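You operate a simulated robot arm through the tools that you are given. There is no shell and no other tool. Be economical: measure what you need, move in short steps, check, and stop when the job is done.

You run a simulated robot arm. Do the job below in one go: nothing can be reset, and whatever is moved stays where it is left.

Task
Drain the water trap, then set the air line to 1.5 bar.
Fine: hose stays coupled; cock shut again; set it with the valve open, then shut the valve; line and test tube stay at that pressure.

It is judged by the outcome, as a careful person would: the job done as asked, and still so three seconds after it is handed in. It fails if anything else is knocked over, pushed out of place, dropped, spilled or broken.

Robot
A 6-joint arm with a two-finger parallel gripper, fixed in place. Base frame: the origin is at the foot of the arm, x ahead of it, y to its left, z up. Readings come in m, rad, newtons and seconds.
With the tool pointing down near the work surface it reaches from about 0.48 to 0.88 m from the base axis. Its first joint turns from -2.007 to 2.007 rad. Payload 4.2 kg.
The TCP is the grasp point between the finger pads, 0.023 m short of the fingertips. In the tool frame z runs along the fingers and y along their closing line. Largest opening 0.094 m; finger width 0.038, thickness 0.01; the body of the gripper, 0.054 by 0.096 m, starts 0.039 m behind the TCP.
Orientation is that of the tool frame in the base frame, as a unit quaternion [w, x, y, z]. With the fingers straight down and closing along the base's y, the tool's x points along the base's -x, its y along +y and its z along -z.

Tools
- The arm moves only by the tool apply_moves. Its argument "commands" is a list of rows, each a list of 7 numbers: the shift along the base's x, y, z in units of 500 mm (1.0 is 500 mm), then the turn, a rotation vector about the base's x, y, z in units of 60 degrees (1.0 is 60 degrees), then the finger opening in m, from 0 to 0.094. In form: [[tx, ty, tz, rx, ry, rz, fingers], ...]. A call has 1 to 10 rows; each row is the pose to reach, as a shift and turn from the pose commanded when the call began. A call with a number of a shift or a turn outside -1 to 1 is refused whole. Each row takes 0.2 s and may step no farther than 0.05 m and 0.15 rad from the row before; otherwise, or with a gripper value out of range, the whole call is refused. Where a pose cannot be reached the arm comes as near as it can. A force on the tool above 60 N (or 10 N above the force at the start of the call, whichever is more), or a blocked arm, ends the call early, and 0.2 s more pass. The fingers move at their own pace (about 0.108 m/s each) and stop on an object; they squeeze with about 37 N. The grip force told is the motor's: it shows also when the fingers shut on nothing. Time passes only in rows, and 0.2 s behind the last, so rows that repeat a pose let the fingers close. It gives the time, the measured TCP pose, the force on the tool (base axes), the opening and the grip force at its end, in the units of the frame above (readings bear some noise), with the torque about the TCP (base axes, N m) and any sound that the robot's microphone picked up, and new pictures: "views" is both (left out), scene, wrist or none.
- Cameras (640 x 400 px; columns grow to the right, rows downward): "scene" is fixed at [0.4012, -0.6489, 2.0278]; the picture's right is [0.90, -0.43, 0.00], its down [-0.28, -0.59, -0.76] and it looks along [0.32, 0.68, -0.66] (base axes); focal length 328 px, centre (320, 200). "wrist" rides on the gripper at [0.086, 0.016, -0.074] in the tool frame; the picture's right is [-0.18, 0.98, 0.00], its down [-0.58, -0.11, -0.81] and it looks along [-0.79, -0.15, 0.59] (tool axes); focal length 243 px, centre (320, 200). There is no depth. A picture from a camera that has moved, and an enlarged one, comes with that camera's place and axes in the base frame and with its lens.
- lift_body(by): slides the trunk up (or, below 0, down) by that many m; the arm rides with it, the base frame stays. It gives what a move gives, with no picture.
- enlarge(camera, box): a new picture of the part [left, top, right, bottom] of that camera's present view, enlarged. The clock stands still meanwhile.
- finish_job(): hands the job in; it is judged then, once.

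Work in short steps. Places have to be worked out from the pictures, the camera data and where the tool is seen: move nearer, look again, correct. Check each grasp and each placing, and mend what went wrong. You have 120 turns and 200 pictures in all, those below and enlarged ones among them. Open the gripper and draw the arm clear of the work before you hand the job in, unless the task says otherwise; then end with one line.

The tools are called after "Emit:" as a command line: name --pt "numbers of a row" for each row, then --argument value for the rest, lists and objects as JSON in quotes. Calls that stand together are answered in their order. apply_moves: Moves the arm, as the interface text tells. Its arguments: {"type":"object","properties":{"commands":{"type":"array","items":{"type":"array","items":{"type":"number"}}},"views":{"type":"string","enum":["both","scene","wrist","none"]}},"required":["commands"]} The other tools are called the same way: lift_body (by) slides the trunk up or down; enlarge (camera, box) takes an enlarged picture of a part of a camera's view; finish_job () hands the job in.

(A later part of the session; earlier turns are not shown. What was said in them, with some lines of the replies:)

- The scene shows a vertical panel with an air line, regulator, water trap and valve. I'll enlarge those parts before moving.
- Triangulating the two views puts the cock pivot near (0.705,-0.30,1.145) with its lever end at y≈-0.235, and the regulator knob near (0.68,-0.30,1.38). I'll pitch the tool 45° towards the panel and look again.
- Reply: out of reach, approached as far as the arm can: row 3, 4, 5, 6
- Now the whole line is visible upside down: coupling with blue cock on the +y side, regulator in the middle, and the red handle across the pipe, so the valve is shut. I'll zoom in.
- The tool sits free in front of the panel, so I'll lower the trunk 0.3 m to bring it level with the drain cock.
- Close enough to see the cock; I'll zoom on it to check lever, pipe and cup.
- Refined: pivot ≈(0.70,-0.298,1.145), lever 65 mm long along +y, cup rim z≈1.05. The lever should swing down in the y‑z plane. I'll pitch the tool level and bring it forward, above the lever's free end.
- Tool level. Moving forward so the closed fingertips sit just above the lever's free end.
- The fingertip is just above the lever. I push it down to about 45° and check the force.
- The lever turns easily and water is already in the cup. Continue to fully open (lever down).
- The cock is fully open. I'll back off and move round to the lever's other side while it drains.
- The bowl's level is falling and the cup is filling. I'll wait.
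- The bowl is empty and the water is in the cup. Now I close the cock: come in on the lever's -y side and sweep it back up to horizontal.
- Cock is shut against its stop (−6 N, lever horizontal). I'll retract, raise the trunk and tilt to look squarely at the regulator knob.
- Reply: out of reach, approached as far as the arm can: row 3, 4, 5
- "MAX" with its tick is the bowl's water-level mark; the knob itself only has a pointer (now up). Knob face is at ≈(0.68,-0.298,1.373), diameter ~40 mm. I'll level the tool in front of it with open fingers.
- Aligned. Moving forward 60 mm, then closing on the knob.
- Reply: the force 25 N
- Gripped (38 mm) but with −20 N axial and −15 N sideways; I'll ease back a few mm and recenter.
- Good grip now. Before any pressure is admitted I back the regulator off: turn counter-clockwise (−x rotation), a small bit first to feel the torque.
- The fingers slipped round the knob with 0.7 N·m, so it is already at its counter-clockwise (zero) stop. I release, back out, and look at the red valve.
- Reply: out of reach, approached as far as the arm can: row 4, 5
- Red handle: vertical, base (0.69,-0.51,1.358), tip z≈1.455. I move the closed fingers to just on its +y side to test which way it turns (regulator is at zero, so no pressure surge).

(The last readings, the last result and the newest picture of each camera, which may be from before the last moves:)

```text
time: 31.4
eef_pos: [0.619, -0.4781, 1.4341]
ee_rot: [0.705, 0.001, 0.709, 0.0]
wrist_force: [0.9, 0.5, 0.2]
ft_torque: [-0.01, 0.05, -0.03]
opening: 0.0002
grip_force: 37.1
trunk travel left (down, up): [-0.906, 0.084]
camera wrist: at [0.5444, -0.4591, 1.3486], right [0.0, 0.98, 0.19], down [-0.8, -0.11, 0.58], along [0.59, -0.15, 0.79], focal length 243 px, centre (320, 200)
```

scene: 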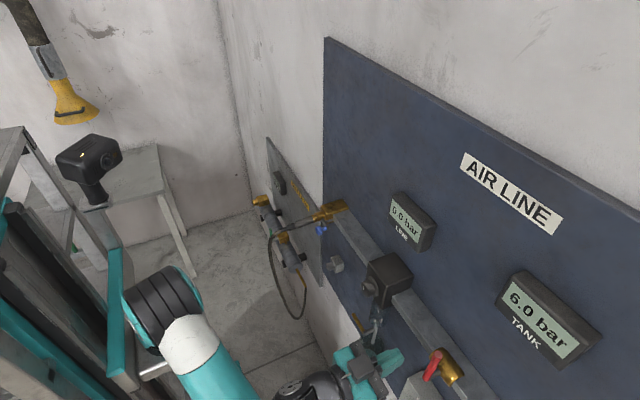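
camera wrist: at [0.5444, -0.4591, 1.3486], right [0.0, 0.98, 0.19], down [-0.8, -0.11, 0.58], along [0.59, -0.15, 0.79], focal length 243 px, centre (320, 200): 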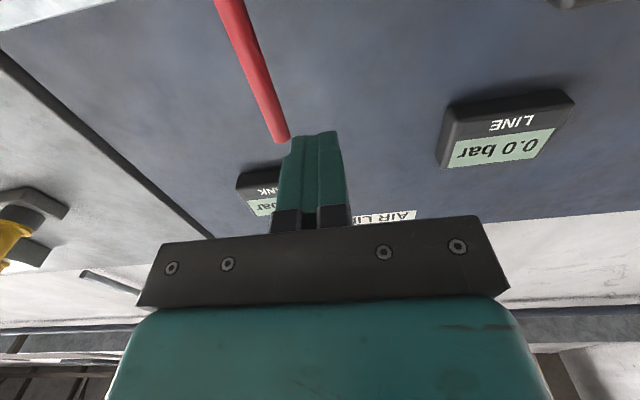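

The handle is just on the -y side of the fingers, tip z≈1.46. Forward 63 mm, then push gently towards -y.

Emit:
apply_moves --pt "0.08 0 0 0 0 0 0.0" --pt "0.126 0 0 0 0 0 0.0" --pt "0.126 -0.03 0 0 0 0 0.0" --pt "0.126 -0.05 0 0 0 0 0.0" --pt "0.126 -0.065 0 0 0 0 0.0"

```text
time: 32.6
eef_pos: [0.6831, -0.4951, 1.4366]
ee_rot: [0.705, -0.004, 0.709, 0.012]
wrist_force: [-26.5, 32.5, -3.4]
ft_torque: [0.02, -0.1, -0.28]
opening: 0.0
grip_force: 36.8
trunk travel left (down, up): [-0.906, 0.084]
stopped in row 5: the force on the tool passed its limit at 67 N (the readings are from after the stop); the commanded pose is now the measured one
camera wrist: at [0.6069, -0.4785, 1.3497], right [-0.02, 0.98, 0.2], down [-0.8, -0.14, 0.59], along [0.6, -0.14, 0.79], focal length 243 px, centre (320, 200)
```

scene: 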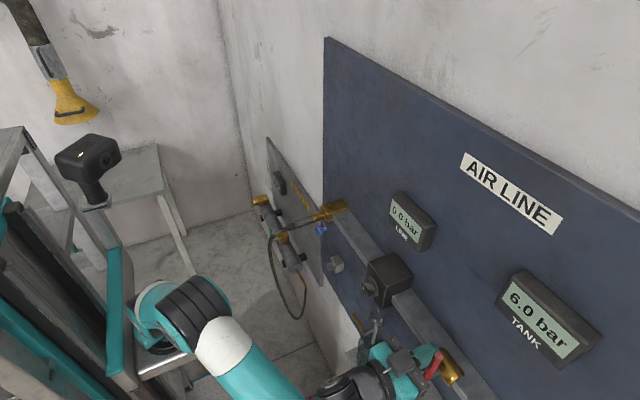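
wrist: 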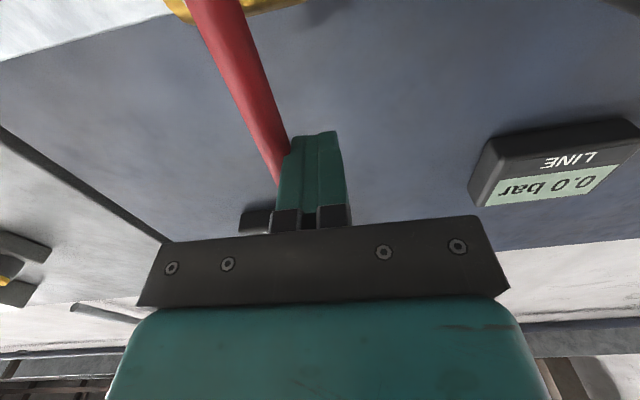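

It's a hard stop that way, so the valve opens towards +y. I back off and go round to the handle's -y side.

Emit:
apply_moves --pt "0 0.03 0 0 0 0 0.0" --pt "-0.08 0.03 0 0 0 0 0.0" --pt "-0.14 0.03 0 0 0 0 0.0" --pt "-0.14 -0.05 0 0 0 0 0.0" --pt "-0.14 -0.12 0 0 0 0 0.0" --views "wrist"

```text
time: 33.8
eef_pos: [0.6143, -0.5599, 1.4329]
ee_rot: [0.705, -0.002, 0.709, 0.009]
wrist_force: [-0.4, 0.0, 0.0]
ft_torque: [0.03, 0.07, -0.05]
opening: 0.0
grip_force: 36.7
trunk travel left (down, up): [-0.906, 0.084]
camera wrist: at [0.5386, -0.5434, 1.3477], right [-0.01, 0.98, 0.19], down [-0.8, -0.13, 0.59], along [0.6, -0.15, 0.79], focal length 243 px, centre (320, 200)
```

wrist: 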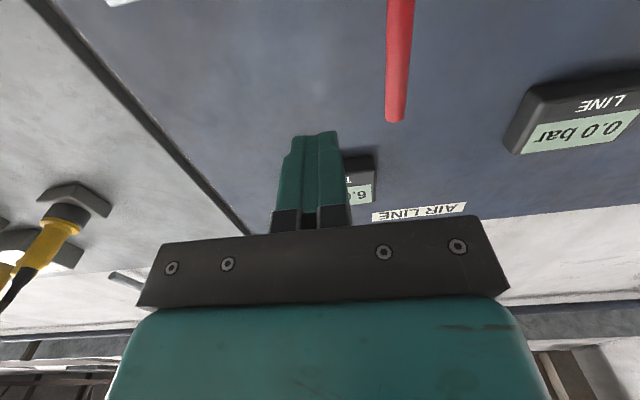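

Clear. Forward, then sweep the handle in an arc towards +y to the pipe direction.

Emit:
apply_moves --pt "0.08 0 0 0 0 0 0.0" --pt "0.138 0 0 0 0 0 0.0" --pt "0.138 0.06 0.006 0 0 0 0.0" --pt "0.138 0.095 0.013 0 0 0 0.0" --pt "0.138 0.131 0.012 0 0 0 0.0" --pt "0.138 0.168 0.002 0 0 0 0.0" --pt "0.138 0.204 -0.019 0 0 0 0.0" --pt "0.138 0.235 -0.051 0 0 0 0.0" --pt "0.138 0.256 -0.092 0 0 0 0.0"

Emit:
enlarge --camera "scene" --box '[340, 180, 520, 400]'

```text
time: 35.8
eef_pos: [0.6838, -0.4324, 1.3863]
ee_rot: [0.704, -0.001, 0.71, 0.008]
wrist_force: [1.4, -0.6, -0.1]
ft_torque: [-0.02, 0.05, -0.01]
opening: 0.0001
grip_force: 37.4
trunk travel left (down, up): [-0.906, 0.084]
camera wrist: at [0.6072, -0.4157, 1.301], right [-0.01, 0.98, 0.19], down [-0.8, -0.13, 0.59], along [0.6, -0.15, 0.79], focal length 243 px, centre (320, 200)
```

scene: 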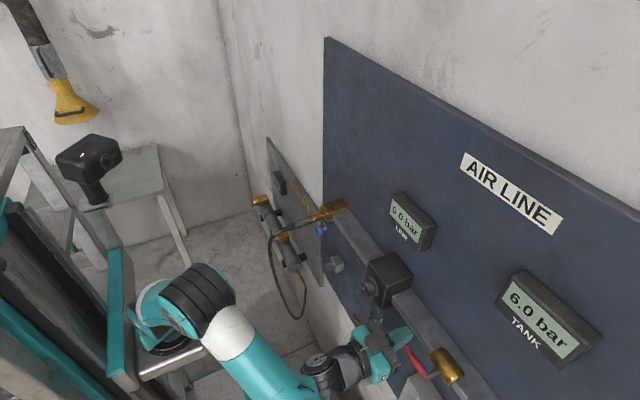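
wrist: 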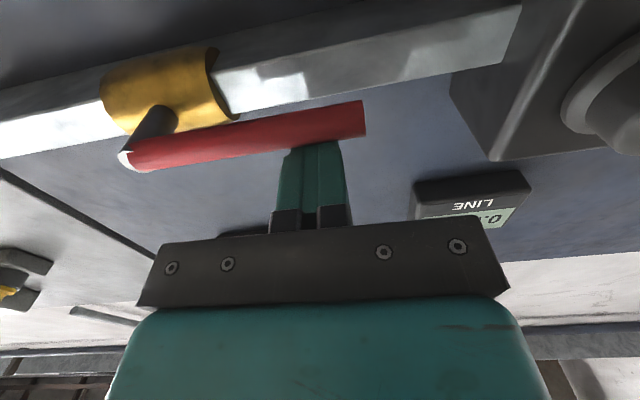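

```text
1.82 times, centred on (430, 290) of scene
camera zoom: at [0.4012, -0.6489, 2.0278], right [0.9, -0.43, 0.0], down [-0.28, -0.59, -0.76], along [0.32, 0.68, -0.66], focal length 597 px, centre (120, 36)
```

zoom: 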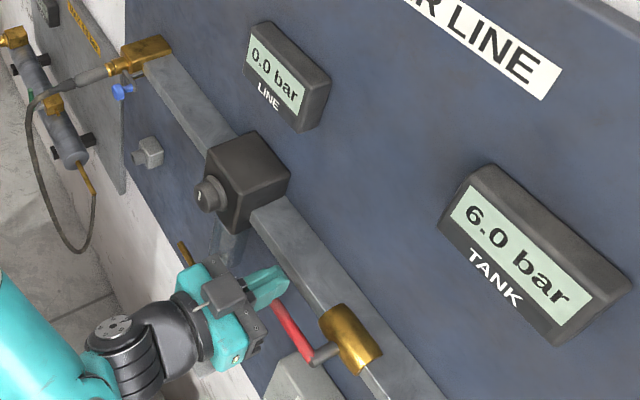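

The handle lies along the pipe: valve open, LINE still 0.0. A small further push to confirm its stop, then I back out and return to the knob.

Emit:
apply_moves --pt "0 0 -0.008 0 0 0 0.0" --pt "0 0 -0.012 0 0 0 0.0" --views "none"

Emit:
apply_moves --pt "0 0 0.03 0 0 0 0.0" --pt "-0.08 0 0.03 0 0 0 0.0" --pt "-0.14 0.03 0.0 0 0 0 0.0" --pt "-0.14 0.11 -0.01 0 0 0 0.07" --pt "-0.14 0.19 -0.02 0 0 0 0.07" --pt "-0.14 0.26 -0.02 0 0 0 0.07"

Emit:
enlarge --camera "scene" --box '[340, 180, 520, 400]'

```text
time: 36.4
eef_pos: [0.6823, -0.4329, 1.3847]
ee_rot: [0.707, -0.002, 0.707, 0.009]
wrist_force: [6.0, -3.6, 24.6]
ft_torque: [-0.13, -0.27, -0.04]
opening: 0.0
grip_force: 37.1
trunk travel left (down, up): [-0.906, 0.084]
```

```text
time: 37.8
eef_pos: [0.6132, -0.3023, 1.3705]
ee_rot: [0.704, -0.002, 0.71, 0.01]
wrist_force: [-0.3, -1.0, 0.2]
ft_torque: [0.0, 0.02, -0.02]
opening: 0.0702
grip_force: 0.1
trunk travel left (down, up): [-0.906, 0.084]
camera wrist: at [0.5378, -0.2856, 1.2851], right [-0.01, 0.98, 0.19], down [-0.8, -0.13, 0.59], along [0.6, -0.15, 0.79], focal length 243 px, centre (320, 200)
```

scene: 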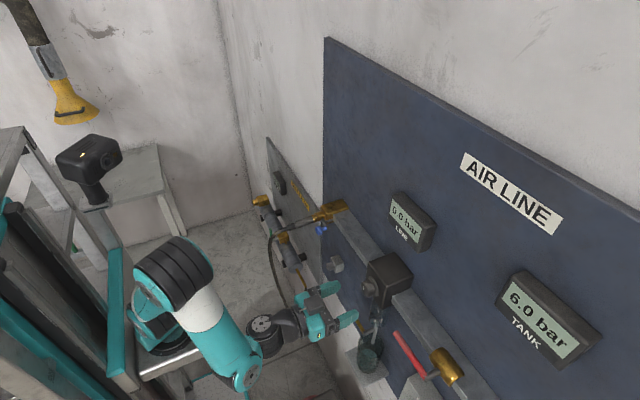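
wrist: 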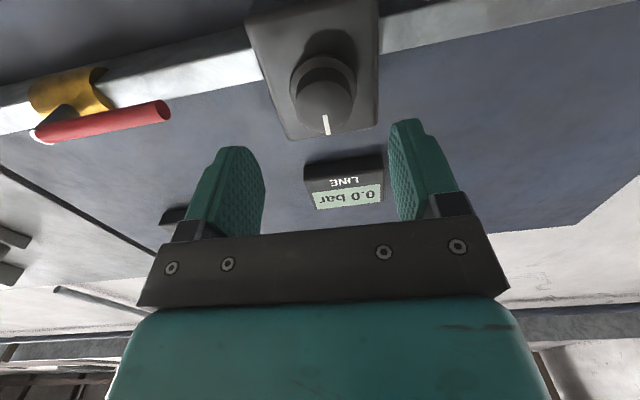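

```text
1.82 times, centred on (430, 290) of scene
camera zoom: at [0.4012, -0.6489, 2.0278], right [0.9, -0.43, 0.0], down [-0.28, -0.59, -0.76], along [0.32, 0.68, -0.66], focal length 597 px, centre (120, 36)
```

zoom: 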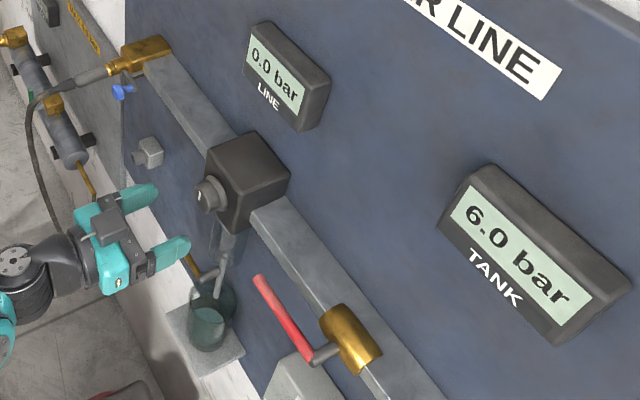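

Regulator still at 0. Grip the knob again, then turn it clockwise about 20° and read LINE.

Emit:
apply_moves --pt "0.06 0.001 0.002 0 0 0 0.07" --pt "0.111 0.001 0.003 0 0 0 0.07" --pt "0.111 0.001 0.003 0 0 0 0.03" --pt "0.111 0.001 0.003 0 0 0 0.03" --pt "0.111 0.001 0.003 0 0 0 0.03" --views "none"

Emit:
apply_moves --pt "0 0 0 0.1 0 0 0.03" --pt "0 0 0 0.2 0 0 0.03" --pt "0 0 0 0.3 0 0 0.03" --pt "0 0 0 0.3 0 0 0.03" --views "wrist"

Emit:
enlarge --camera "scene" --box '[340, 170, 480, 320]'

```text
time: 39.0
eef_pos: [0.6695, -0.3009, 1.3716]
ee_rot: [0.704, -0.003, 0.71, 0.011]
wrist_force: [-0.6, 8.3, -3.1]
ft_torque: [-0.01, 0.04, 0.37]
opening: 0.0373
grip_force: 45.1
trunk travel left (down, up): [-0.906, 0.084]
```

```text
time: 40.0
eef_pos: [0.6695, -0.2997, 1.3735]
ee_rot: [0.695, 0.108, 0.7, 0.12]
wrist_force: [0.6, 20.5, -6.6]
ft_torque: [-0.06, 0.34, 0.57]
opening: 0.037
grip_force: 45.3
trunk travel left (down, up): [-0.906, 0.084]
camera wrist: at [0.5935, -0.257, 1.2961], right [-0.02, 0.87, 0.49], down [-0.8, -0.31, 0.52], along [0.6, -0.38, 0.7], focal length 243 px, centre (320, 200)
```

wrist: 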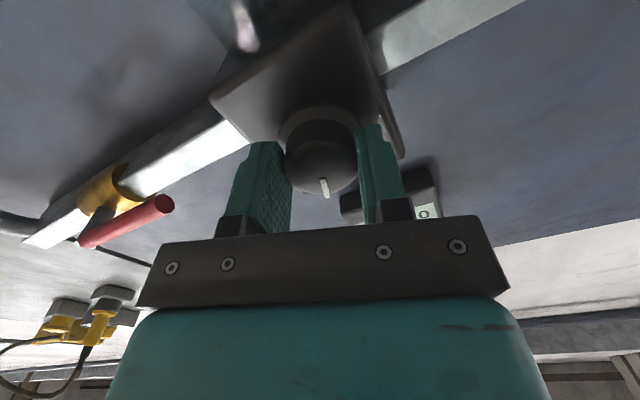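

```text
2.67 times, centred on (410, 245) of scene
camera zoom: at [0.4012, -0.6489, 2.0278], right [0.9, -0.43, 0.0], down [-0.28, -0.59, -0.76], along [0.32, 0.68, -0.66], focal length 876 px, centre (80, 80)
```

zoom: 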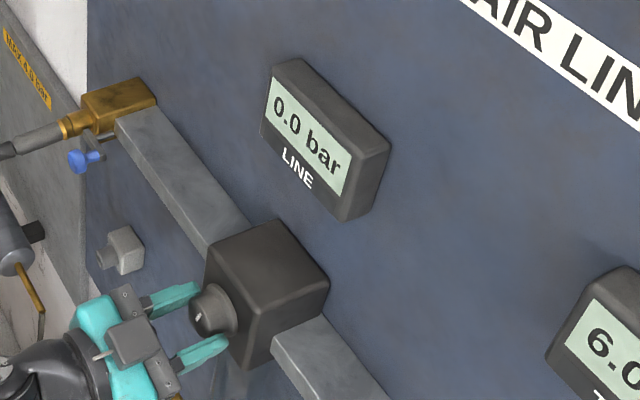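

The knob follows with low torque, LINE still 0.0 after ~18°. Continue in small steps, shifting +2 mm in y to relieve side load.

Emit:
apply_moves --pt "0 0.004 0 0.1 0 0 0.03" --pt "0 0.004 0 0.2 0 0 0.03" --pt "0 0.004 0 0.3 0 0 0.03" --pt "0 0.004 0 0.3 0 0 0.03" --pt "0 0.004 0 0.3 0 0 0.03" --views "none"

Emit:
enlarge --camera "scene" --box '[340, 170, 480, 320]'

```text
time: 41.2
eef_pos: [0.6693, -0.3, 1.3731]
ee_rot: [0.671, 0.215, 0.672, 0.228]
wrist_force: [4.0, 14.5, -4.1]
ft_torque: [-0.01, 0.19, 0.43]
opening: 0.0369
grip_force: 44.8
trunk travel left (down, up): [-0.906, 0.084]
```

```text
2.67 times, centred on (410, 245) of scene
camera zoom: at [0.4012, -0.6489, 2.0278], right [0.9, -0.43, 0.0], down [-0.28, -0.59, -0.76], along [0.32, 0.68, -0.66], focal length 876 px, centre (80, 80)
```

zoom: 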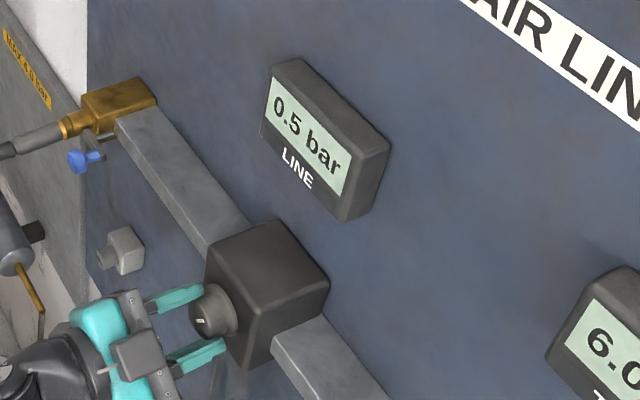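

LINE reads 0.5 bar at ~36°. I'll hold to see if it is still climbing.

Emit:
apply_moves --pt "0 0 0 0 0 0 0.03" --pt "0 0 0 0 0 0 0.03" --pt "0 0 0 0 0 0 0.03" --pt "0 0 0 0 0 0 0.03" --pt "0 0 0 0 0 0 0.03" --views "none"

Emit:
enlarge --camera "scene" --box '[340, 170, 480, 320]'

```text
time: 42.4
eef_pos: [0.6684, -0.2994, 1.3724]
ee_rot: [0.671, 0.215, 0.672, 0.229]
wrist_force: [5.0, 12.3, -1.8]
ft_torque: [0.0, 0.05, 0.28]
opening: 0.0375
grip_force: 45.2
trunk travel left (down, up): [-0.906, 0.084]
```

```text
2.67 times, centred on (410, 245) of scene
camera zoom: at [0.4012, -0.6489, 2.0278], right [0.9, -0.43, 0.0], down [-0.28, -0.59, -0.76], along [0.32, 0.68, -0.66], focal length 876 px, centre (80, 80)
```

zoom: 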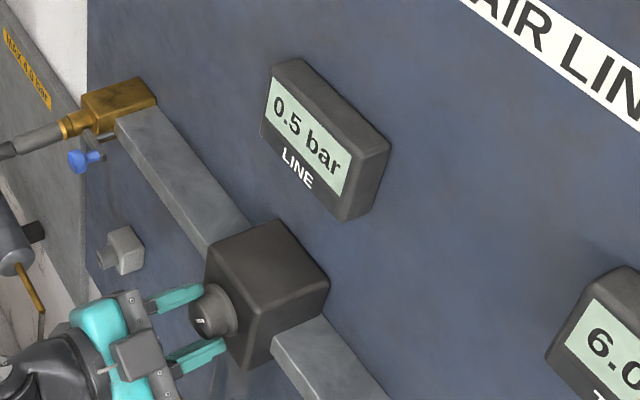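

Stable at 0.5 bar. Another ~24° clockwise, then read.

Emit:
apply_moves --pt "0 0.003 0 0.1 0 0 0.03" --pt "0 0.003 0 0.2 0 0 0.03" --pt "0 0.003 0 0.3 0 0 0.03" --pt "0 0.003 0 0.4 0 0 0.03" --pt "0 0.003 0 0.4 0 0 0.03" --pt "0 0.003 0 0.4 0 0 0.03" --pt "0 0.003 0 0.4 0 0 0.03" --views "wrist"

Emit:
enlarge --camera "scene" --box '[340, 170, 480, 320]'

```text
time: 44.0
eef_pos: [0.6695, -0.2984, 1.3733]
ee_rot: [0.611, 0.35, 0.609, 0.363]
wrist_force: [11.6, 0.8, 10.6]
ft_torque: [-0.05, -0.43, -0.39]
opening: 0.0373
grip_force: 44.8
trunk travel left (down, up): [-0.906, 0.084]
camera wrist: at [0.5938, -0.2148, 1.3441], right [-0.02, 0.32, 0.95], down [-0.8, -0.57, 0.18], along [0.6, -0.76, 0.27], focal length 243 px, centre (320, 200)
```

wrist: 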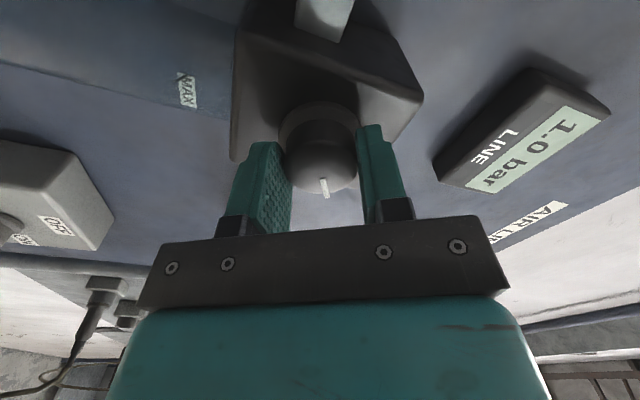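

```text
2.67 times, centred on (410, 245) of scene
camera zoom: at [0.4012, -0.6489, 2.0278], right [0.9, -0.43, 0.0], down [-0.28, -0.59, -0.76], along [0.32, 0.68, -0.66], focal length 876 px, centre (80, 80)
```

zoom: 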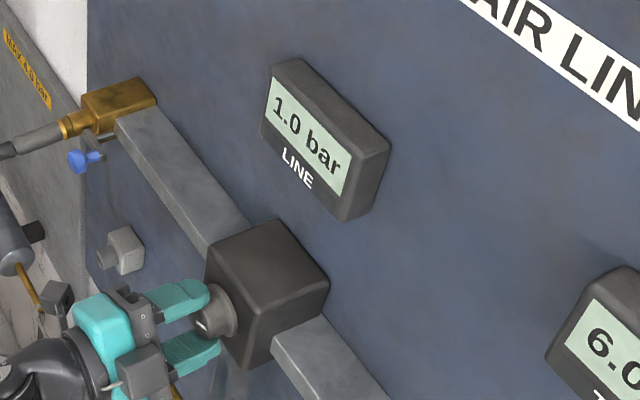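

1.0 bar now, wanted ~24° more. Turn 20° and read, then trim.

Emit:
apply_moves --pt "0 0 -0.002 0.1 0 0 0.03" --pt "0 0 -0.002 0.2 0 0 0.03" --pt "0 0 -0.002 0.3 0 0 0.03" --pt "0 0 -0.002 0.34 0 0 0.03" --pt "0 0 -0.002 0.34 0 0 0.03" --pt "0 0 -0.002 0.34 0 0 0.03" --pt "0 0 -0.002 0.34 0 0 0.03" --pt "0 0 -0.002 0.34 0 0 0.03" --views "none"

Emit:
enlarge --camera "scene" --box '[340, 170, 480, 320]'

```text
time: 45.8
eef_pos: [0.6693, -0.2973, 1.3747]
ee_rot: [0.54, 0.452, 0.534, 0.468]
wrist_force: [18.8, -0.7, 35.8]
ft_torque: [-0.09, -0.77, -0.41]
opening: 0.0373
grip_force: 45.4
trunk travel left (down, up): [-0.906, 0.084]
```

```text
2.67 times, centred on (410, 245) of scene
camera zoom: at [0.4012, -0.6489, 2.0278], right [0.9, -0.43, 0.0], down [-0.28, -0.59, -0.76], along [0.32, 0.68, -0.66], focal length 876 px, centre (80, 80)
```

zoom: 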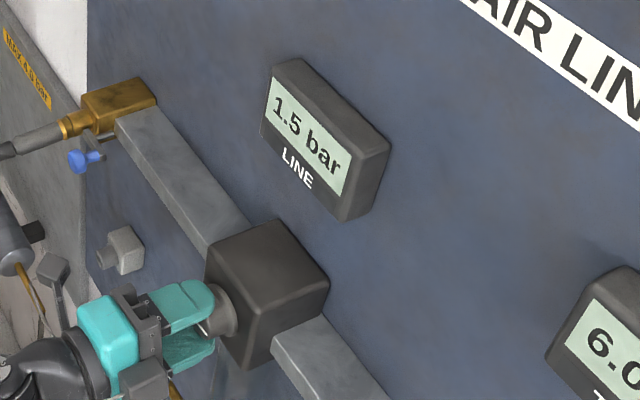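

1.5 bar displayed. By the slope I'm likely slightly in the low half of the rounding, so I nudge ~1° more, then open the fingers and read again.

Emit:
apply_moves --pt "0 0 0.004 0.018 0 0 0.03" --pt "0 0 0.004 0.018 0 0 0.03" --pt "0 0 0.004 0.018 0 0 0.07" --pt "0 0 0.004 0.018 0 0 0.07" --pt "0 0 0.004 0.018 0 0 0.07" --views "none"

Emit:
enlarge --camera "scene" --box '[340, 170, 480, 320]'

```text
time: 47.0
eef_pos: [0.6683, -0.2981, 1.3736]
ee_rot: [0.535, 0.458, 0.531, 0.471]
wrist_force: [0.3, 0.5, 0.8]
ft_torque: [0.01, 0.02, 0.01]
opening: 0.0697
grip_force: 0.1
trunk travel left (down, up): [-0.906, 0.084]
```

```text
2.67 times, centred on (410, 245) of scene
camera zoom: at [0.4012, -0.6489, 2.0278], right [0.9, -0.43, 0.0], down [-0.28, -0.59, -0.76], along [0.32, 0.68, -0.66], focal length 876 px, centre (80, 80)
```

zoom: 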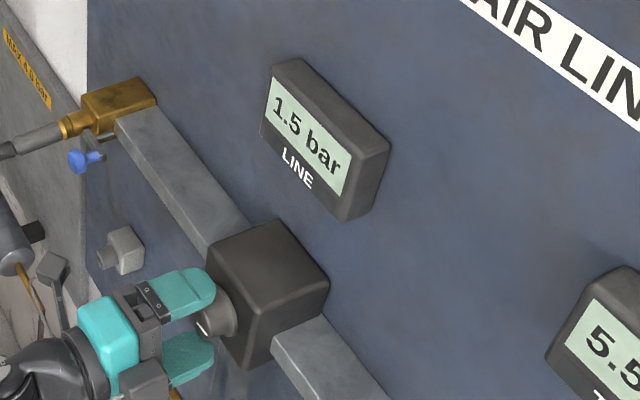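

1.5 bar held after release. I withdraw and unroll the wrist.

Emit:
apply_moves --pt "-0.06 0 0 0 0 0 0.07" --pt "-0.11 0 0 0 0 0 0.07" --pt "-0.11 -0.01 0 -0.14 0 0 0.0" --pt "-0.11 -0.02 0 -0.28 0 0 0.0" --pt "-0.11 -0.03 0.01 -0.42 0 0 0.0" --pt "-0.11 -0.04 0.02 -0.56 0 0 0.0" --pt "-0.11 -0.06 0.03 -0.7 0 0 0.0" --views "none"

Emit:
apply_moves --pt "0 -0.03 0.02 -0.14 0 0 0.0" --pt "0 -0.06 0.04 -0.28 0 0 0.0" --pt "0 -0.09 0.06 -0.42 0 0 0.0" --pt "0 -0.1 0.08 -0.56 0 0 0.0" --pt "0 -0.1 0.08 -0.658 0 0 0.0"

Emit:
enlarge --camera "scene" --box '[340, 170, 580, 400]'

```text
time: 48.6
eef_pos: [0.6136, -0.328, 1.3888]
ee_rot: [0.664, 0.237, 0.665, 0.247]
wrist_force: [0.7, -0.3, 0.0]
ft_torque: [0.03, 0.0, -0.01]
opening: 0.0
grip_force: 36.4
trunk travel left (down, up): [-0.906, 0.084]
```

```text
time: 49.8
eef_pos: [0.6134, -0.3786, 1.4294]
ee_rot: [0.705, -0.003, 0.709, 0.008]
wrist_force: [-0.8, -0.3, -0.8]
ft_torque: [-0.01, -0.02, -0.02]
opening: 0.0001
grip_force: 36.8
trunk travel left (down, up): [-0.906, 0.084]
camera wrist: at [0.5384, -0.3616, 1.3431], right [-0.01, 0.98, 0.19], down [-0.8, -0.13, 0.59], along [0.6, -0.15, 0.79], focal length 243 px, centre (320, 200)
```

scene: 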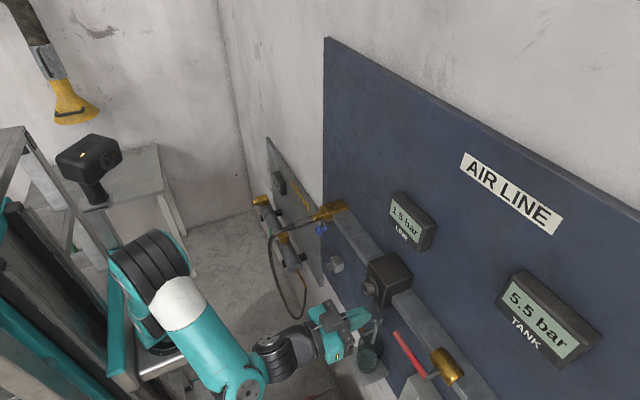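
wrist: 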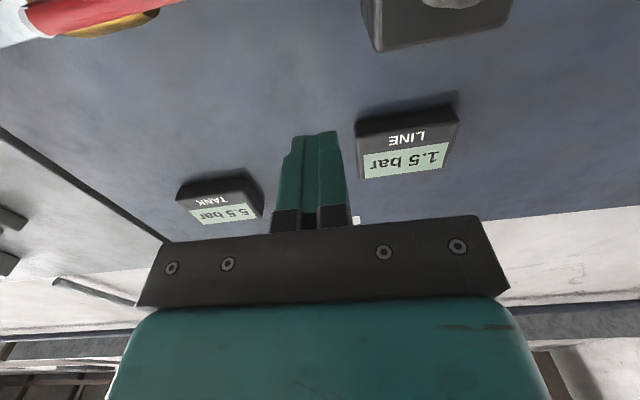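

```text
1.74 times, centred on (460, 285) of scene
camera zoom: at [0.4012, -0.6489, 2.0278], right [0.9, -0.43, 0.0], down [-0.28, -0.59, -0.76], along [0.32, 0.68, -0.66], focal length 571 px, centre (76, 52)
```

zoom: 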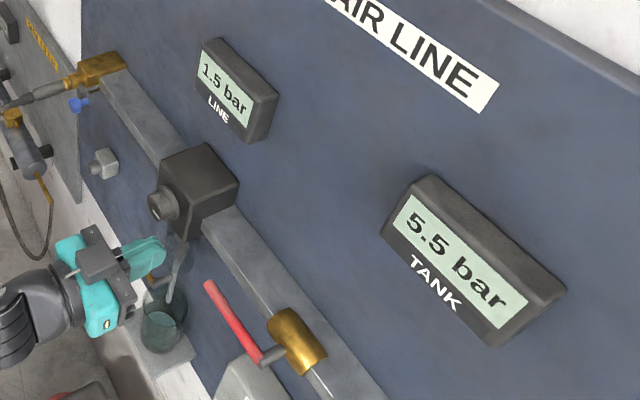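

Line 1.5 bar with valve open. Now shut the red valve: go under the handle's free end.

Emit:
apply_moves --pt "0 -0.03 -0.07 0 0 0 0.0" --pt "0 -0.07 -0.15 0 0 0 0.0" --pt "0 -0.105 -0.22 0 0 0 0.0" --pt "0 -0.105 -0.249 0 0 0 0.0" --pt "0.07 -0.105 -0.249 0 0 0 0.0" --pt "0.14 -0.105 -0.249 0 0 0 0.0"

```text
time: 51.2
eef_pos: [0.6845, -0.4314, 1.3046]
ee_rot: [0.705, -0.002, 0.71, 0.01]
wrist_force: [-1.0, -0.4, -0.7]
ft_torque: [0.0, 0.02, 0.0]
opening: 0.0003
grip_force: 36.8
trunk travel left (down, up): [-0.906, 0.084]
camera wrist: at [0.608, -0.4139, 1.2185], right [-0.01, 0.98, 0.2], down [-0.8, -0.13, 0.59], along [0.6, -0.15, 0.79], focal length 243 px, centre (320, 200)
```

scene: 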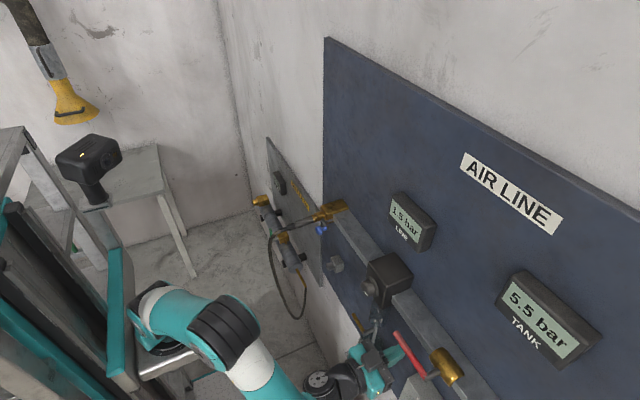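
wrist: 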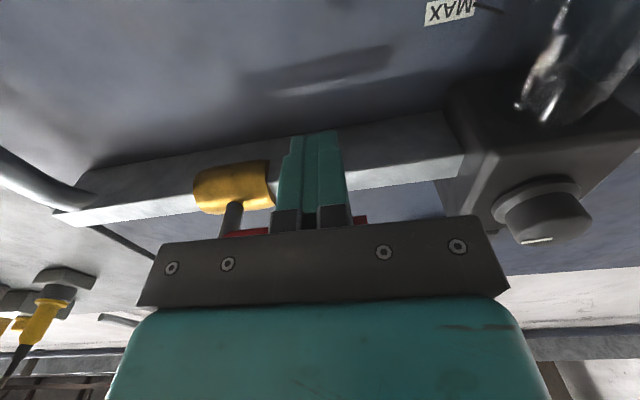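

Under the handle. Sweep it up along the reverse arc to its closed stop.

Emit:
apply_moves --pt "0 0 0.05 0 0 0 0.0" --pt "0 0.009 0.089 0 0 0 0.0" --pt "0 0.008 0.132 0 0 0 0.0" --pt "0 -0.005 0.175 0 0 0 0.0" --pt "0 -0.032 0.215 0 0 0 0.0" --pt "0 -0.071 0.245 0 0 0 0.0" --pt "0 -0.119 0.263 0 0 0 0.0" --pt "0 -0.124 0.263 0 0 0 0.0"

Emit:
enlarge --camera "scene" --box '[340, 170, 580, 400]'

```text
time: 53.0
eef_pos: [0.6844, -0.4916, 1.4356]
ee_rot: [0.704, -0.002, 0.71, 0.01]
wrist_force: [-2.5, 4.0, -0.9]
ft_torque: [-0.08, -0.05, -0.02]
opening: 0.0
grip_force: 37.0
trunk travel left (down, up): [-0.906, 0.084]
camera wrist: at [0.6081, -0.4748, 1.3499], right [-0.02, 0.98, 0.2], down [-0.8, -0.13, 0.59], along [0.6, -0.15, 0.79], focal length 243 px, centre (320, 200)
```

scene: 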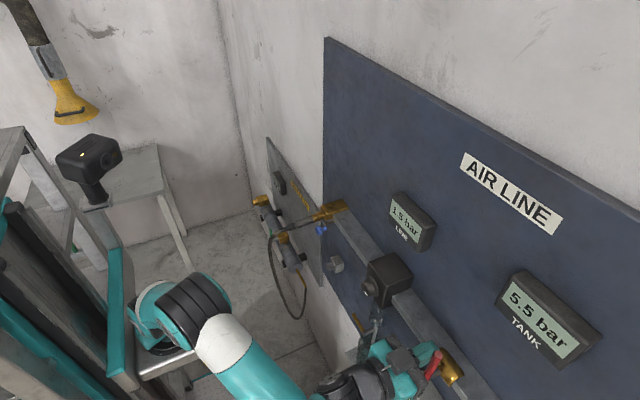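
wrist: 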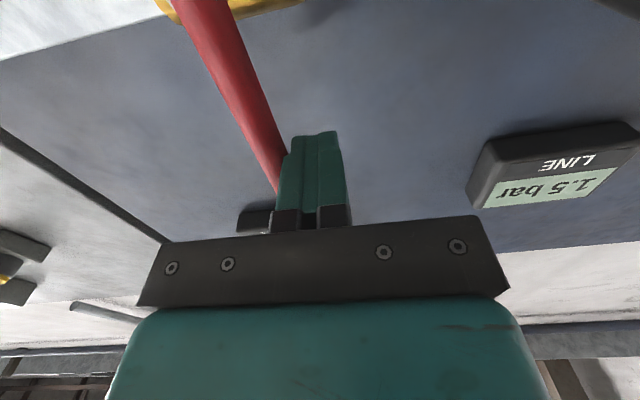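

```text
1.74 times, centred on (460, 285) of scene
camera zoom: at [0.4012, -0.6489, 2.0278], right [0.9, -0.43, 0.0], down [-0.28, -0.59, -0.76], along [0.32, 0.68, -0.66], focal length 571 px, centre (76, 52)
```

zoom: 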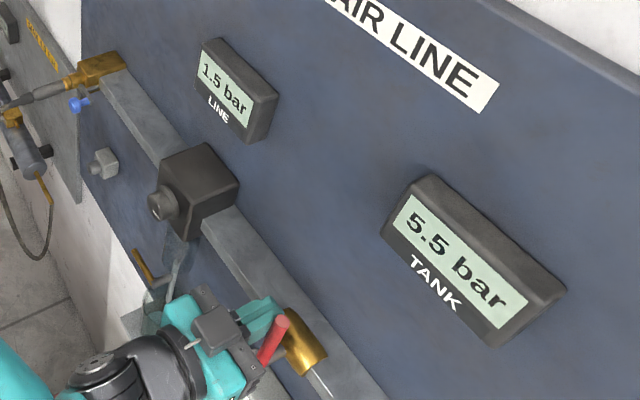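

Handle upright again; a final small nudge to its stop, then back out and watch the pressure.

Emit:
apply_moves --pt "0 -0.006 0 0 0 0 0.0" --pt "0 -0.008 0 0 0 0 0.0" --views "none"

Emit:
apply_moves --pt "0 0.03 0 0 0 0 0.0" --pt "-0.08 0.03 0 0 0 0 0.0" --pt "-0.14 0.03 0 0 0 0 0.0" --pt "-0.14 0.12 0 0 0 0 0.0" --pt "-0.14 0.21 0 0 0 0 0.04" --pt "-0.14 0.3 0 0 0 0 0.04" --pt "-0.14 0.38 0 0 0 0 0.04"

Emit:
enlarge --camera "scene" --box '[340, 170, 580, 400]'

Emit:
enlarge --camera "scene" --box '[240, 150, 360, 330]'

```text
time: 53.6
eef_pos: [0.6834, -0.4943, 1.4349]
ee_rot: [0.704, -0.003, 0.71, 0.011]
wrist_force: [-9.6, 21.0, -4.8]
ft_torque: [0.01, -0.12, -0.11]
opening: 0.0
grip_force: 36.6
trunk travel left (down, up): [-0.906, 0.084]
```

```text
time: 55.2
eef_pos: [0.6126, -0.3067, 1.4356]
ee_rot: [0.704, -0.002, 0.71, 0.01]
wrist_force: [-1.0, -1.0, 0.0]
ft_torque: [0.0, 0.01, 0.04]
opening: 0.0398
grip_force: 0.0
trunk travel left (down, up): [-0.906, 0.084]
camera wrist: at [0.5375, -0.2893, 1.35], right [-0.01, 0.98, 0.2], down [-0.8, -0.13, 0.59], along [0.6, -0.15, 0.79], focal length 243 px, centre (320, 200)
```

scene: 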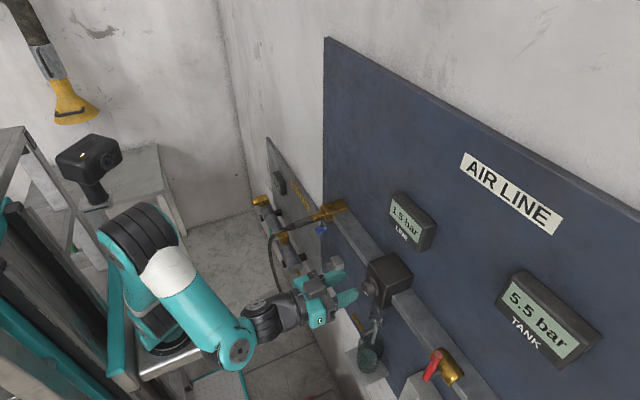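
wrist: 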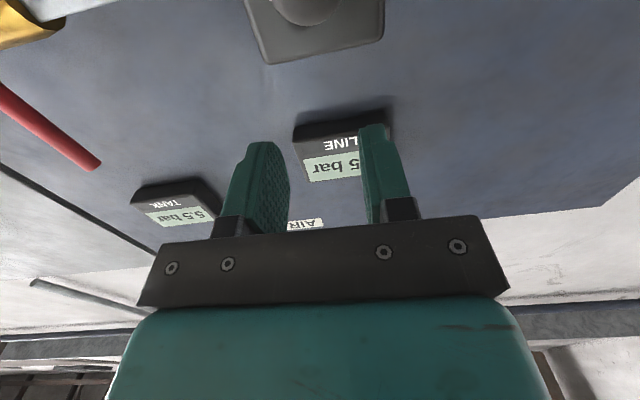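

```text
1.74 times, centred on (460, 285) of scene
camera zoom: at [0.4012, -0.6489, 2.0278], right [0.9, -0.43, 0.0], down [-0.28, -0.59, -0.76], along [0.32, 0.68, -0.66], focal length 571 px, centre (76, 52)
```

zoom: 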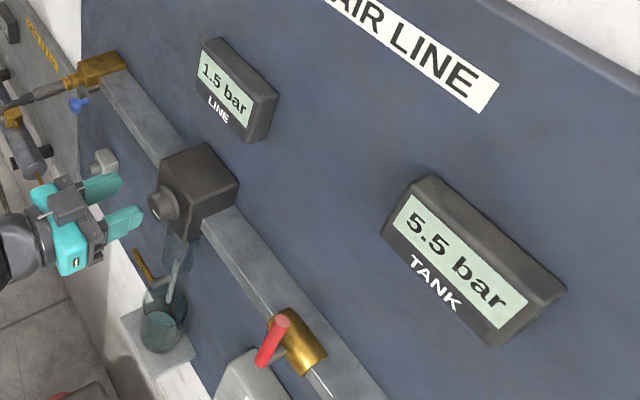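

```text
2.22 times, centred on (300, 240) of scene
camera zoom: at [0.4012, -0.6489, 2.0278], right [0.9, -0.43, 0.0], down [-0.28, -0.59, -0.76], along [0.32, 0.68, -0.66], focal length 730 px, centre (364, 111)
```

zoom: 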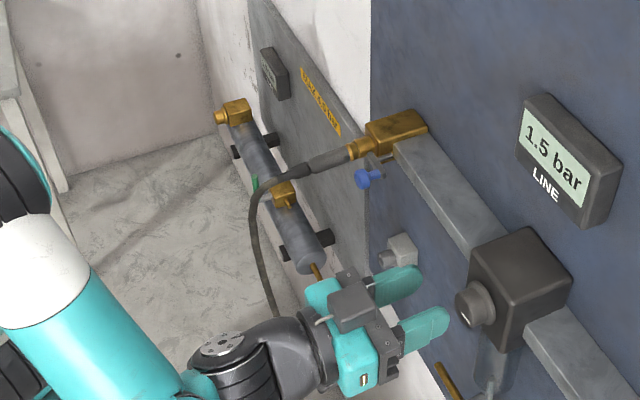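

LINE 1.5, cock shut, valve shut. To check the test tube's gauge I tilt and yaw the wrist camera towards the +y side, staying in free space.

Emit:
apply_moves --pt "-0.02 0 0.01 0 0.125 0 0.04" --pt "-0.04 0 0.02 0 0.25 0 0.04" --pt "-0.08 0 0.03 0 0.375 0 0.04" --pt "-0.12 0 0.04 0 0.5 0 0.04" --pt "-0.16 0 0.06 0 0.625 0 0.04" --pt "-0.2 0 0.08 0 0.75 0 0.04" --views "none"

Emit:
apply_moves --pt "0 0.02 0 0 0 0.14 0.04" --pt "0 0.04 0 0 0 0.28 0.04" --pt "0 0.06 0 0 0 0.42 0.04" --pt "0 0.08 0 0 0 0.56 0.04" --pt "0 0.1 0 0 0 0.7 0.04"

```text
time: 56.6
eef_pos: [0.5138, -0.3066, 1.4772]
ee_rot: [0.378, 0.002, 0.926, 0.01]
wrist_force: [1.4, -0.7, -0.2]
ft_torque: [0.0, 0.0, 0.01]
opening: 0.04
grip_force: 0.2
trunk travel left (down, up): [-0.906, 0.084]
```

```text
time: 57.8
eef_pos: [0.5155, -0.2542, 1.4703]
ee_rot: [0.35, -0.331, 0.864, 0.144]
wrist_force: [0.1, 1.0, 0.7]
ft_torque: [-0.01, 0.01, -0.01]
opening: 0.0403
grip_force: 0.1
out of reach, approached as far as the arm can: row 5
trunk travel left (down, up): [-0.906, 0.084]
camera wrist: at [0.4203, -0.3176, 1.4636], right [-0.56, 0.81, 0.15], down [-0.03, -0.19, 0.98], along [0.83, 0.55, 0.13], focal length 243 px, centre (320, 200)
```

scene: 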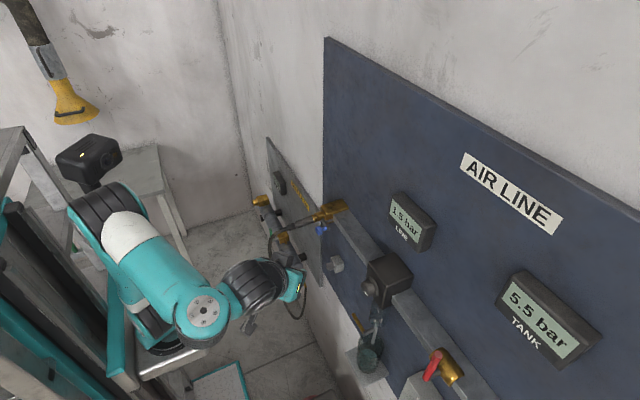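
wrist: 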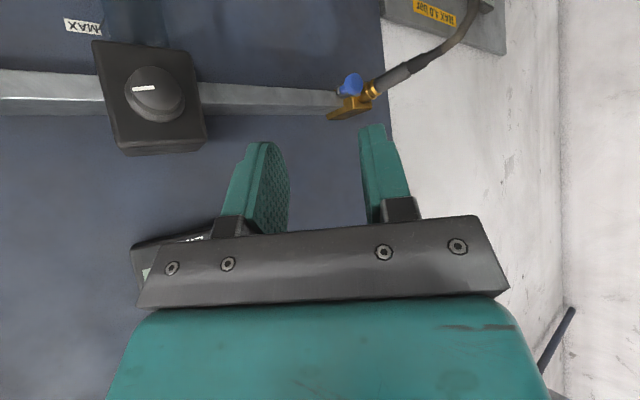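

The tube board lies lower; I slide the trunk down 0.25 m and look again.

Emit:
lift_body --by -0.28

Emit:
apply_moves --pt "0 0 0 0 0 0 0.0" --pt "0 0 0 0 0 0 0.0" --views "wrist"

Emit:
enlarge --camera "wrist" --box '[340, 0, 640, 200]'

```text
time: 60.6
eef_pos: [0.5156, -0.2554, 1.1909]
ee_rot: [0.351, -0.33, 0.865, 0.144]
wrist_force: [1.5, 0.0, 0.6]
ft_torque: [-0.01, 0.03, 0.02]
opening: 0.0403
grip_force: 0.0
trunk travel left (down, up): [-0.626, 0.364]
```

```text
time: 61.2
eef_pos: [0.5154, -0.2552, 1.1909]
ee_rot: [0.351, -0.329, 0.865, 0.143]
wrist_force: [-0.4, -0.6, -0.3]
ft_torque: [0.03, 0.01, 0.0]
opening: 0.0
grip_force: 37.2
trunk travel left (down, up): [-0.626, 0.364]
camera wrist: at [0.4205, -0.3176, 1.1833], right [-0.56, 0.82, 0.15], down [-0.03, -0.19, 0.98], along [0.83, 0.55, 0.13], focal length 243 px, centre (320, 200)
```

wrist: 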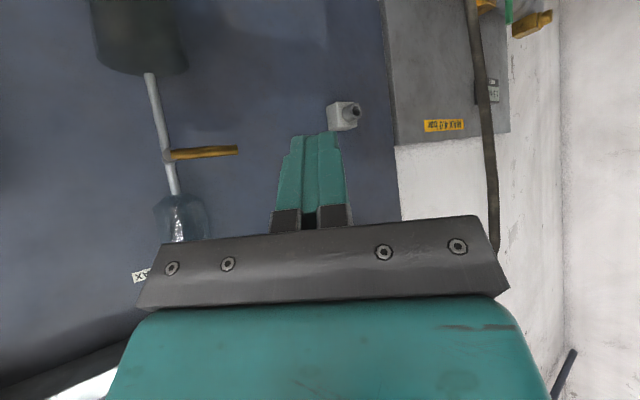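

```text
2.00 times, centred on (490, 100) of wrist
camera zoom: at [0.4205, -0.3176, 1.1833], right [-0.56, 0.82, 0.15], down [-0.03, -0.19, 0.98], along [0.83, 0.55, 0.13], focal length 485 px, centre (-20, 400)
```

zoom: 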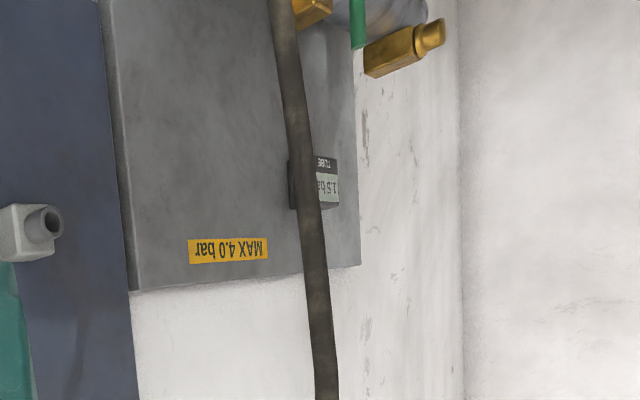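

TUBE also reads 1.5 bar. I open the gripper, draw back a little and take one last reading.

Emit:
apply_moves --pt "-0.04 -0.02 0 0 0 0 0.06" --pt "-0.08 -0.04 0 0 0 0 0.09" --pt "-0.08 -0.04 0 0 0 0 0.09" --pt "-0.08 -0.04 0 0 0 0 0.09" --pt "-0.08 -0.04 0 0 0 0 0.09" --pt "-0.08 -0.04 0 0 0 0 0.09" --views "none"

Emit:
enlarge --camera "scene" --box '[300, 170, 480, 400]'

```text
time: 62.6
eef_pos: [0.4851, -0.2686, 1.1707]
ee_rot: [0.35, -0.33, 0.865, 0.143]
wrist_force: [0.0, -0.5, -0.5]
ft_torque: [0.04, -0.01, 0.0]
opening: 0.09
grip_force: 0.1
out of reach, approached as far as the arm can: row 1, 2, 3, 4, 5, 6
trunk travel left (down, up): [-0.626, 0.364]
```

```text
1.74 times, centred on (390, 285) of scene
camera zoom: at [0.4012, -0.6489, 2.0278], right [0.9, -0.43, 0.0], down [-0.28, -0.59, -0.76], along [0.32, 0.68, -0.66], focal length 571 px, centre (198, 52)
```

zoom: 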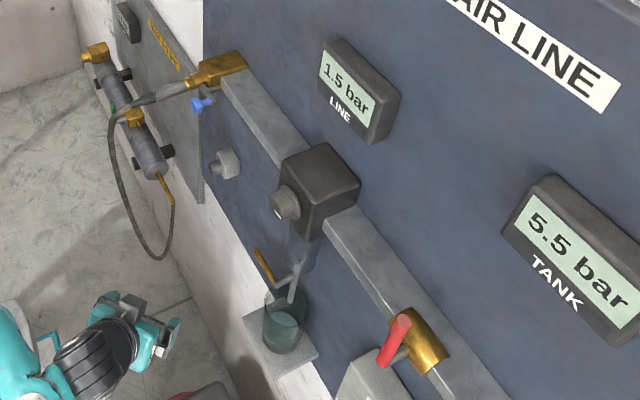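

All is in order: bowl empty, cock shut, valve shut, LINE and TUBE at 1.5 bar, hose coupled, arm clear. Handing in.

Emit:
finish_job

```text
The job is handed in.
```

The water trap is drained and its cock is shut. The air line was set to 1.5 bar with the valve open, then the valve was shut. LINE and TUBE both read 1.5 bar, and the hose is still coupled.
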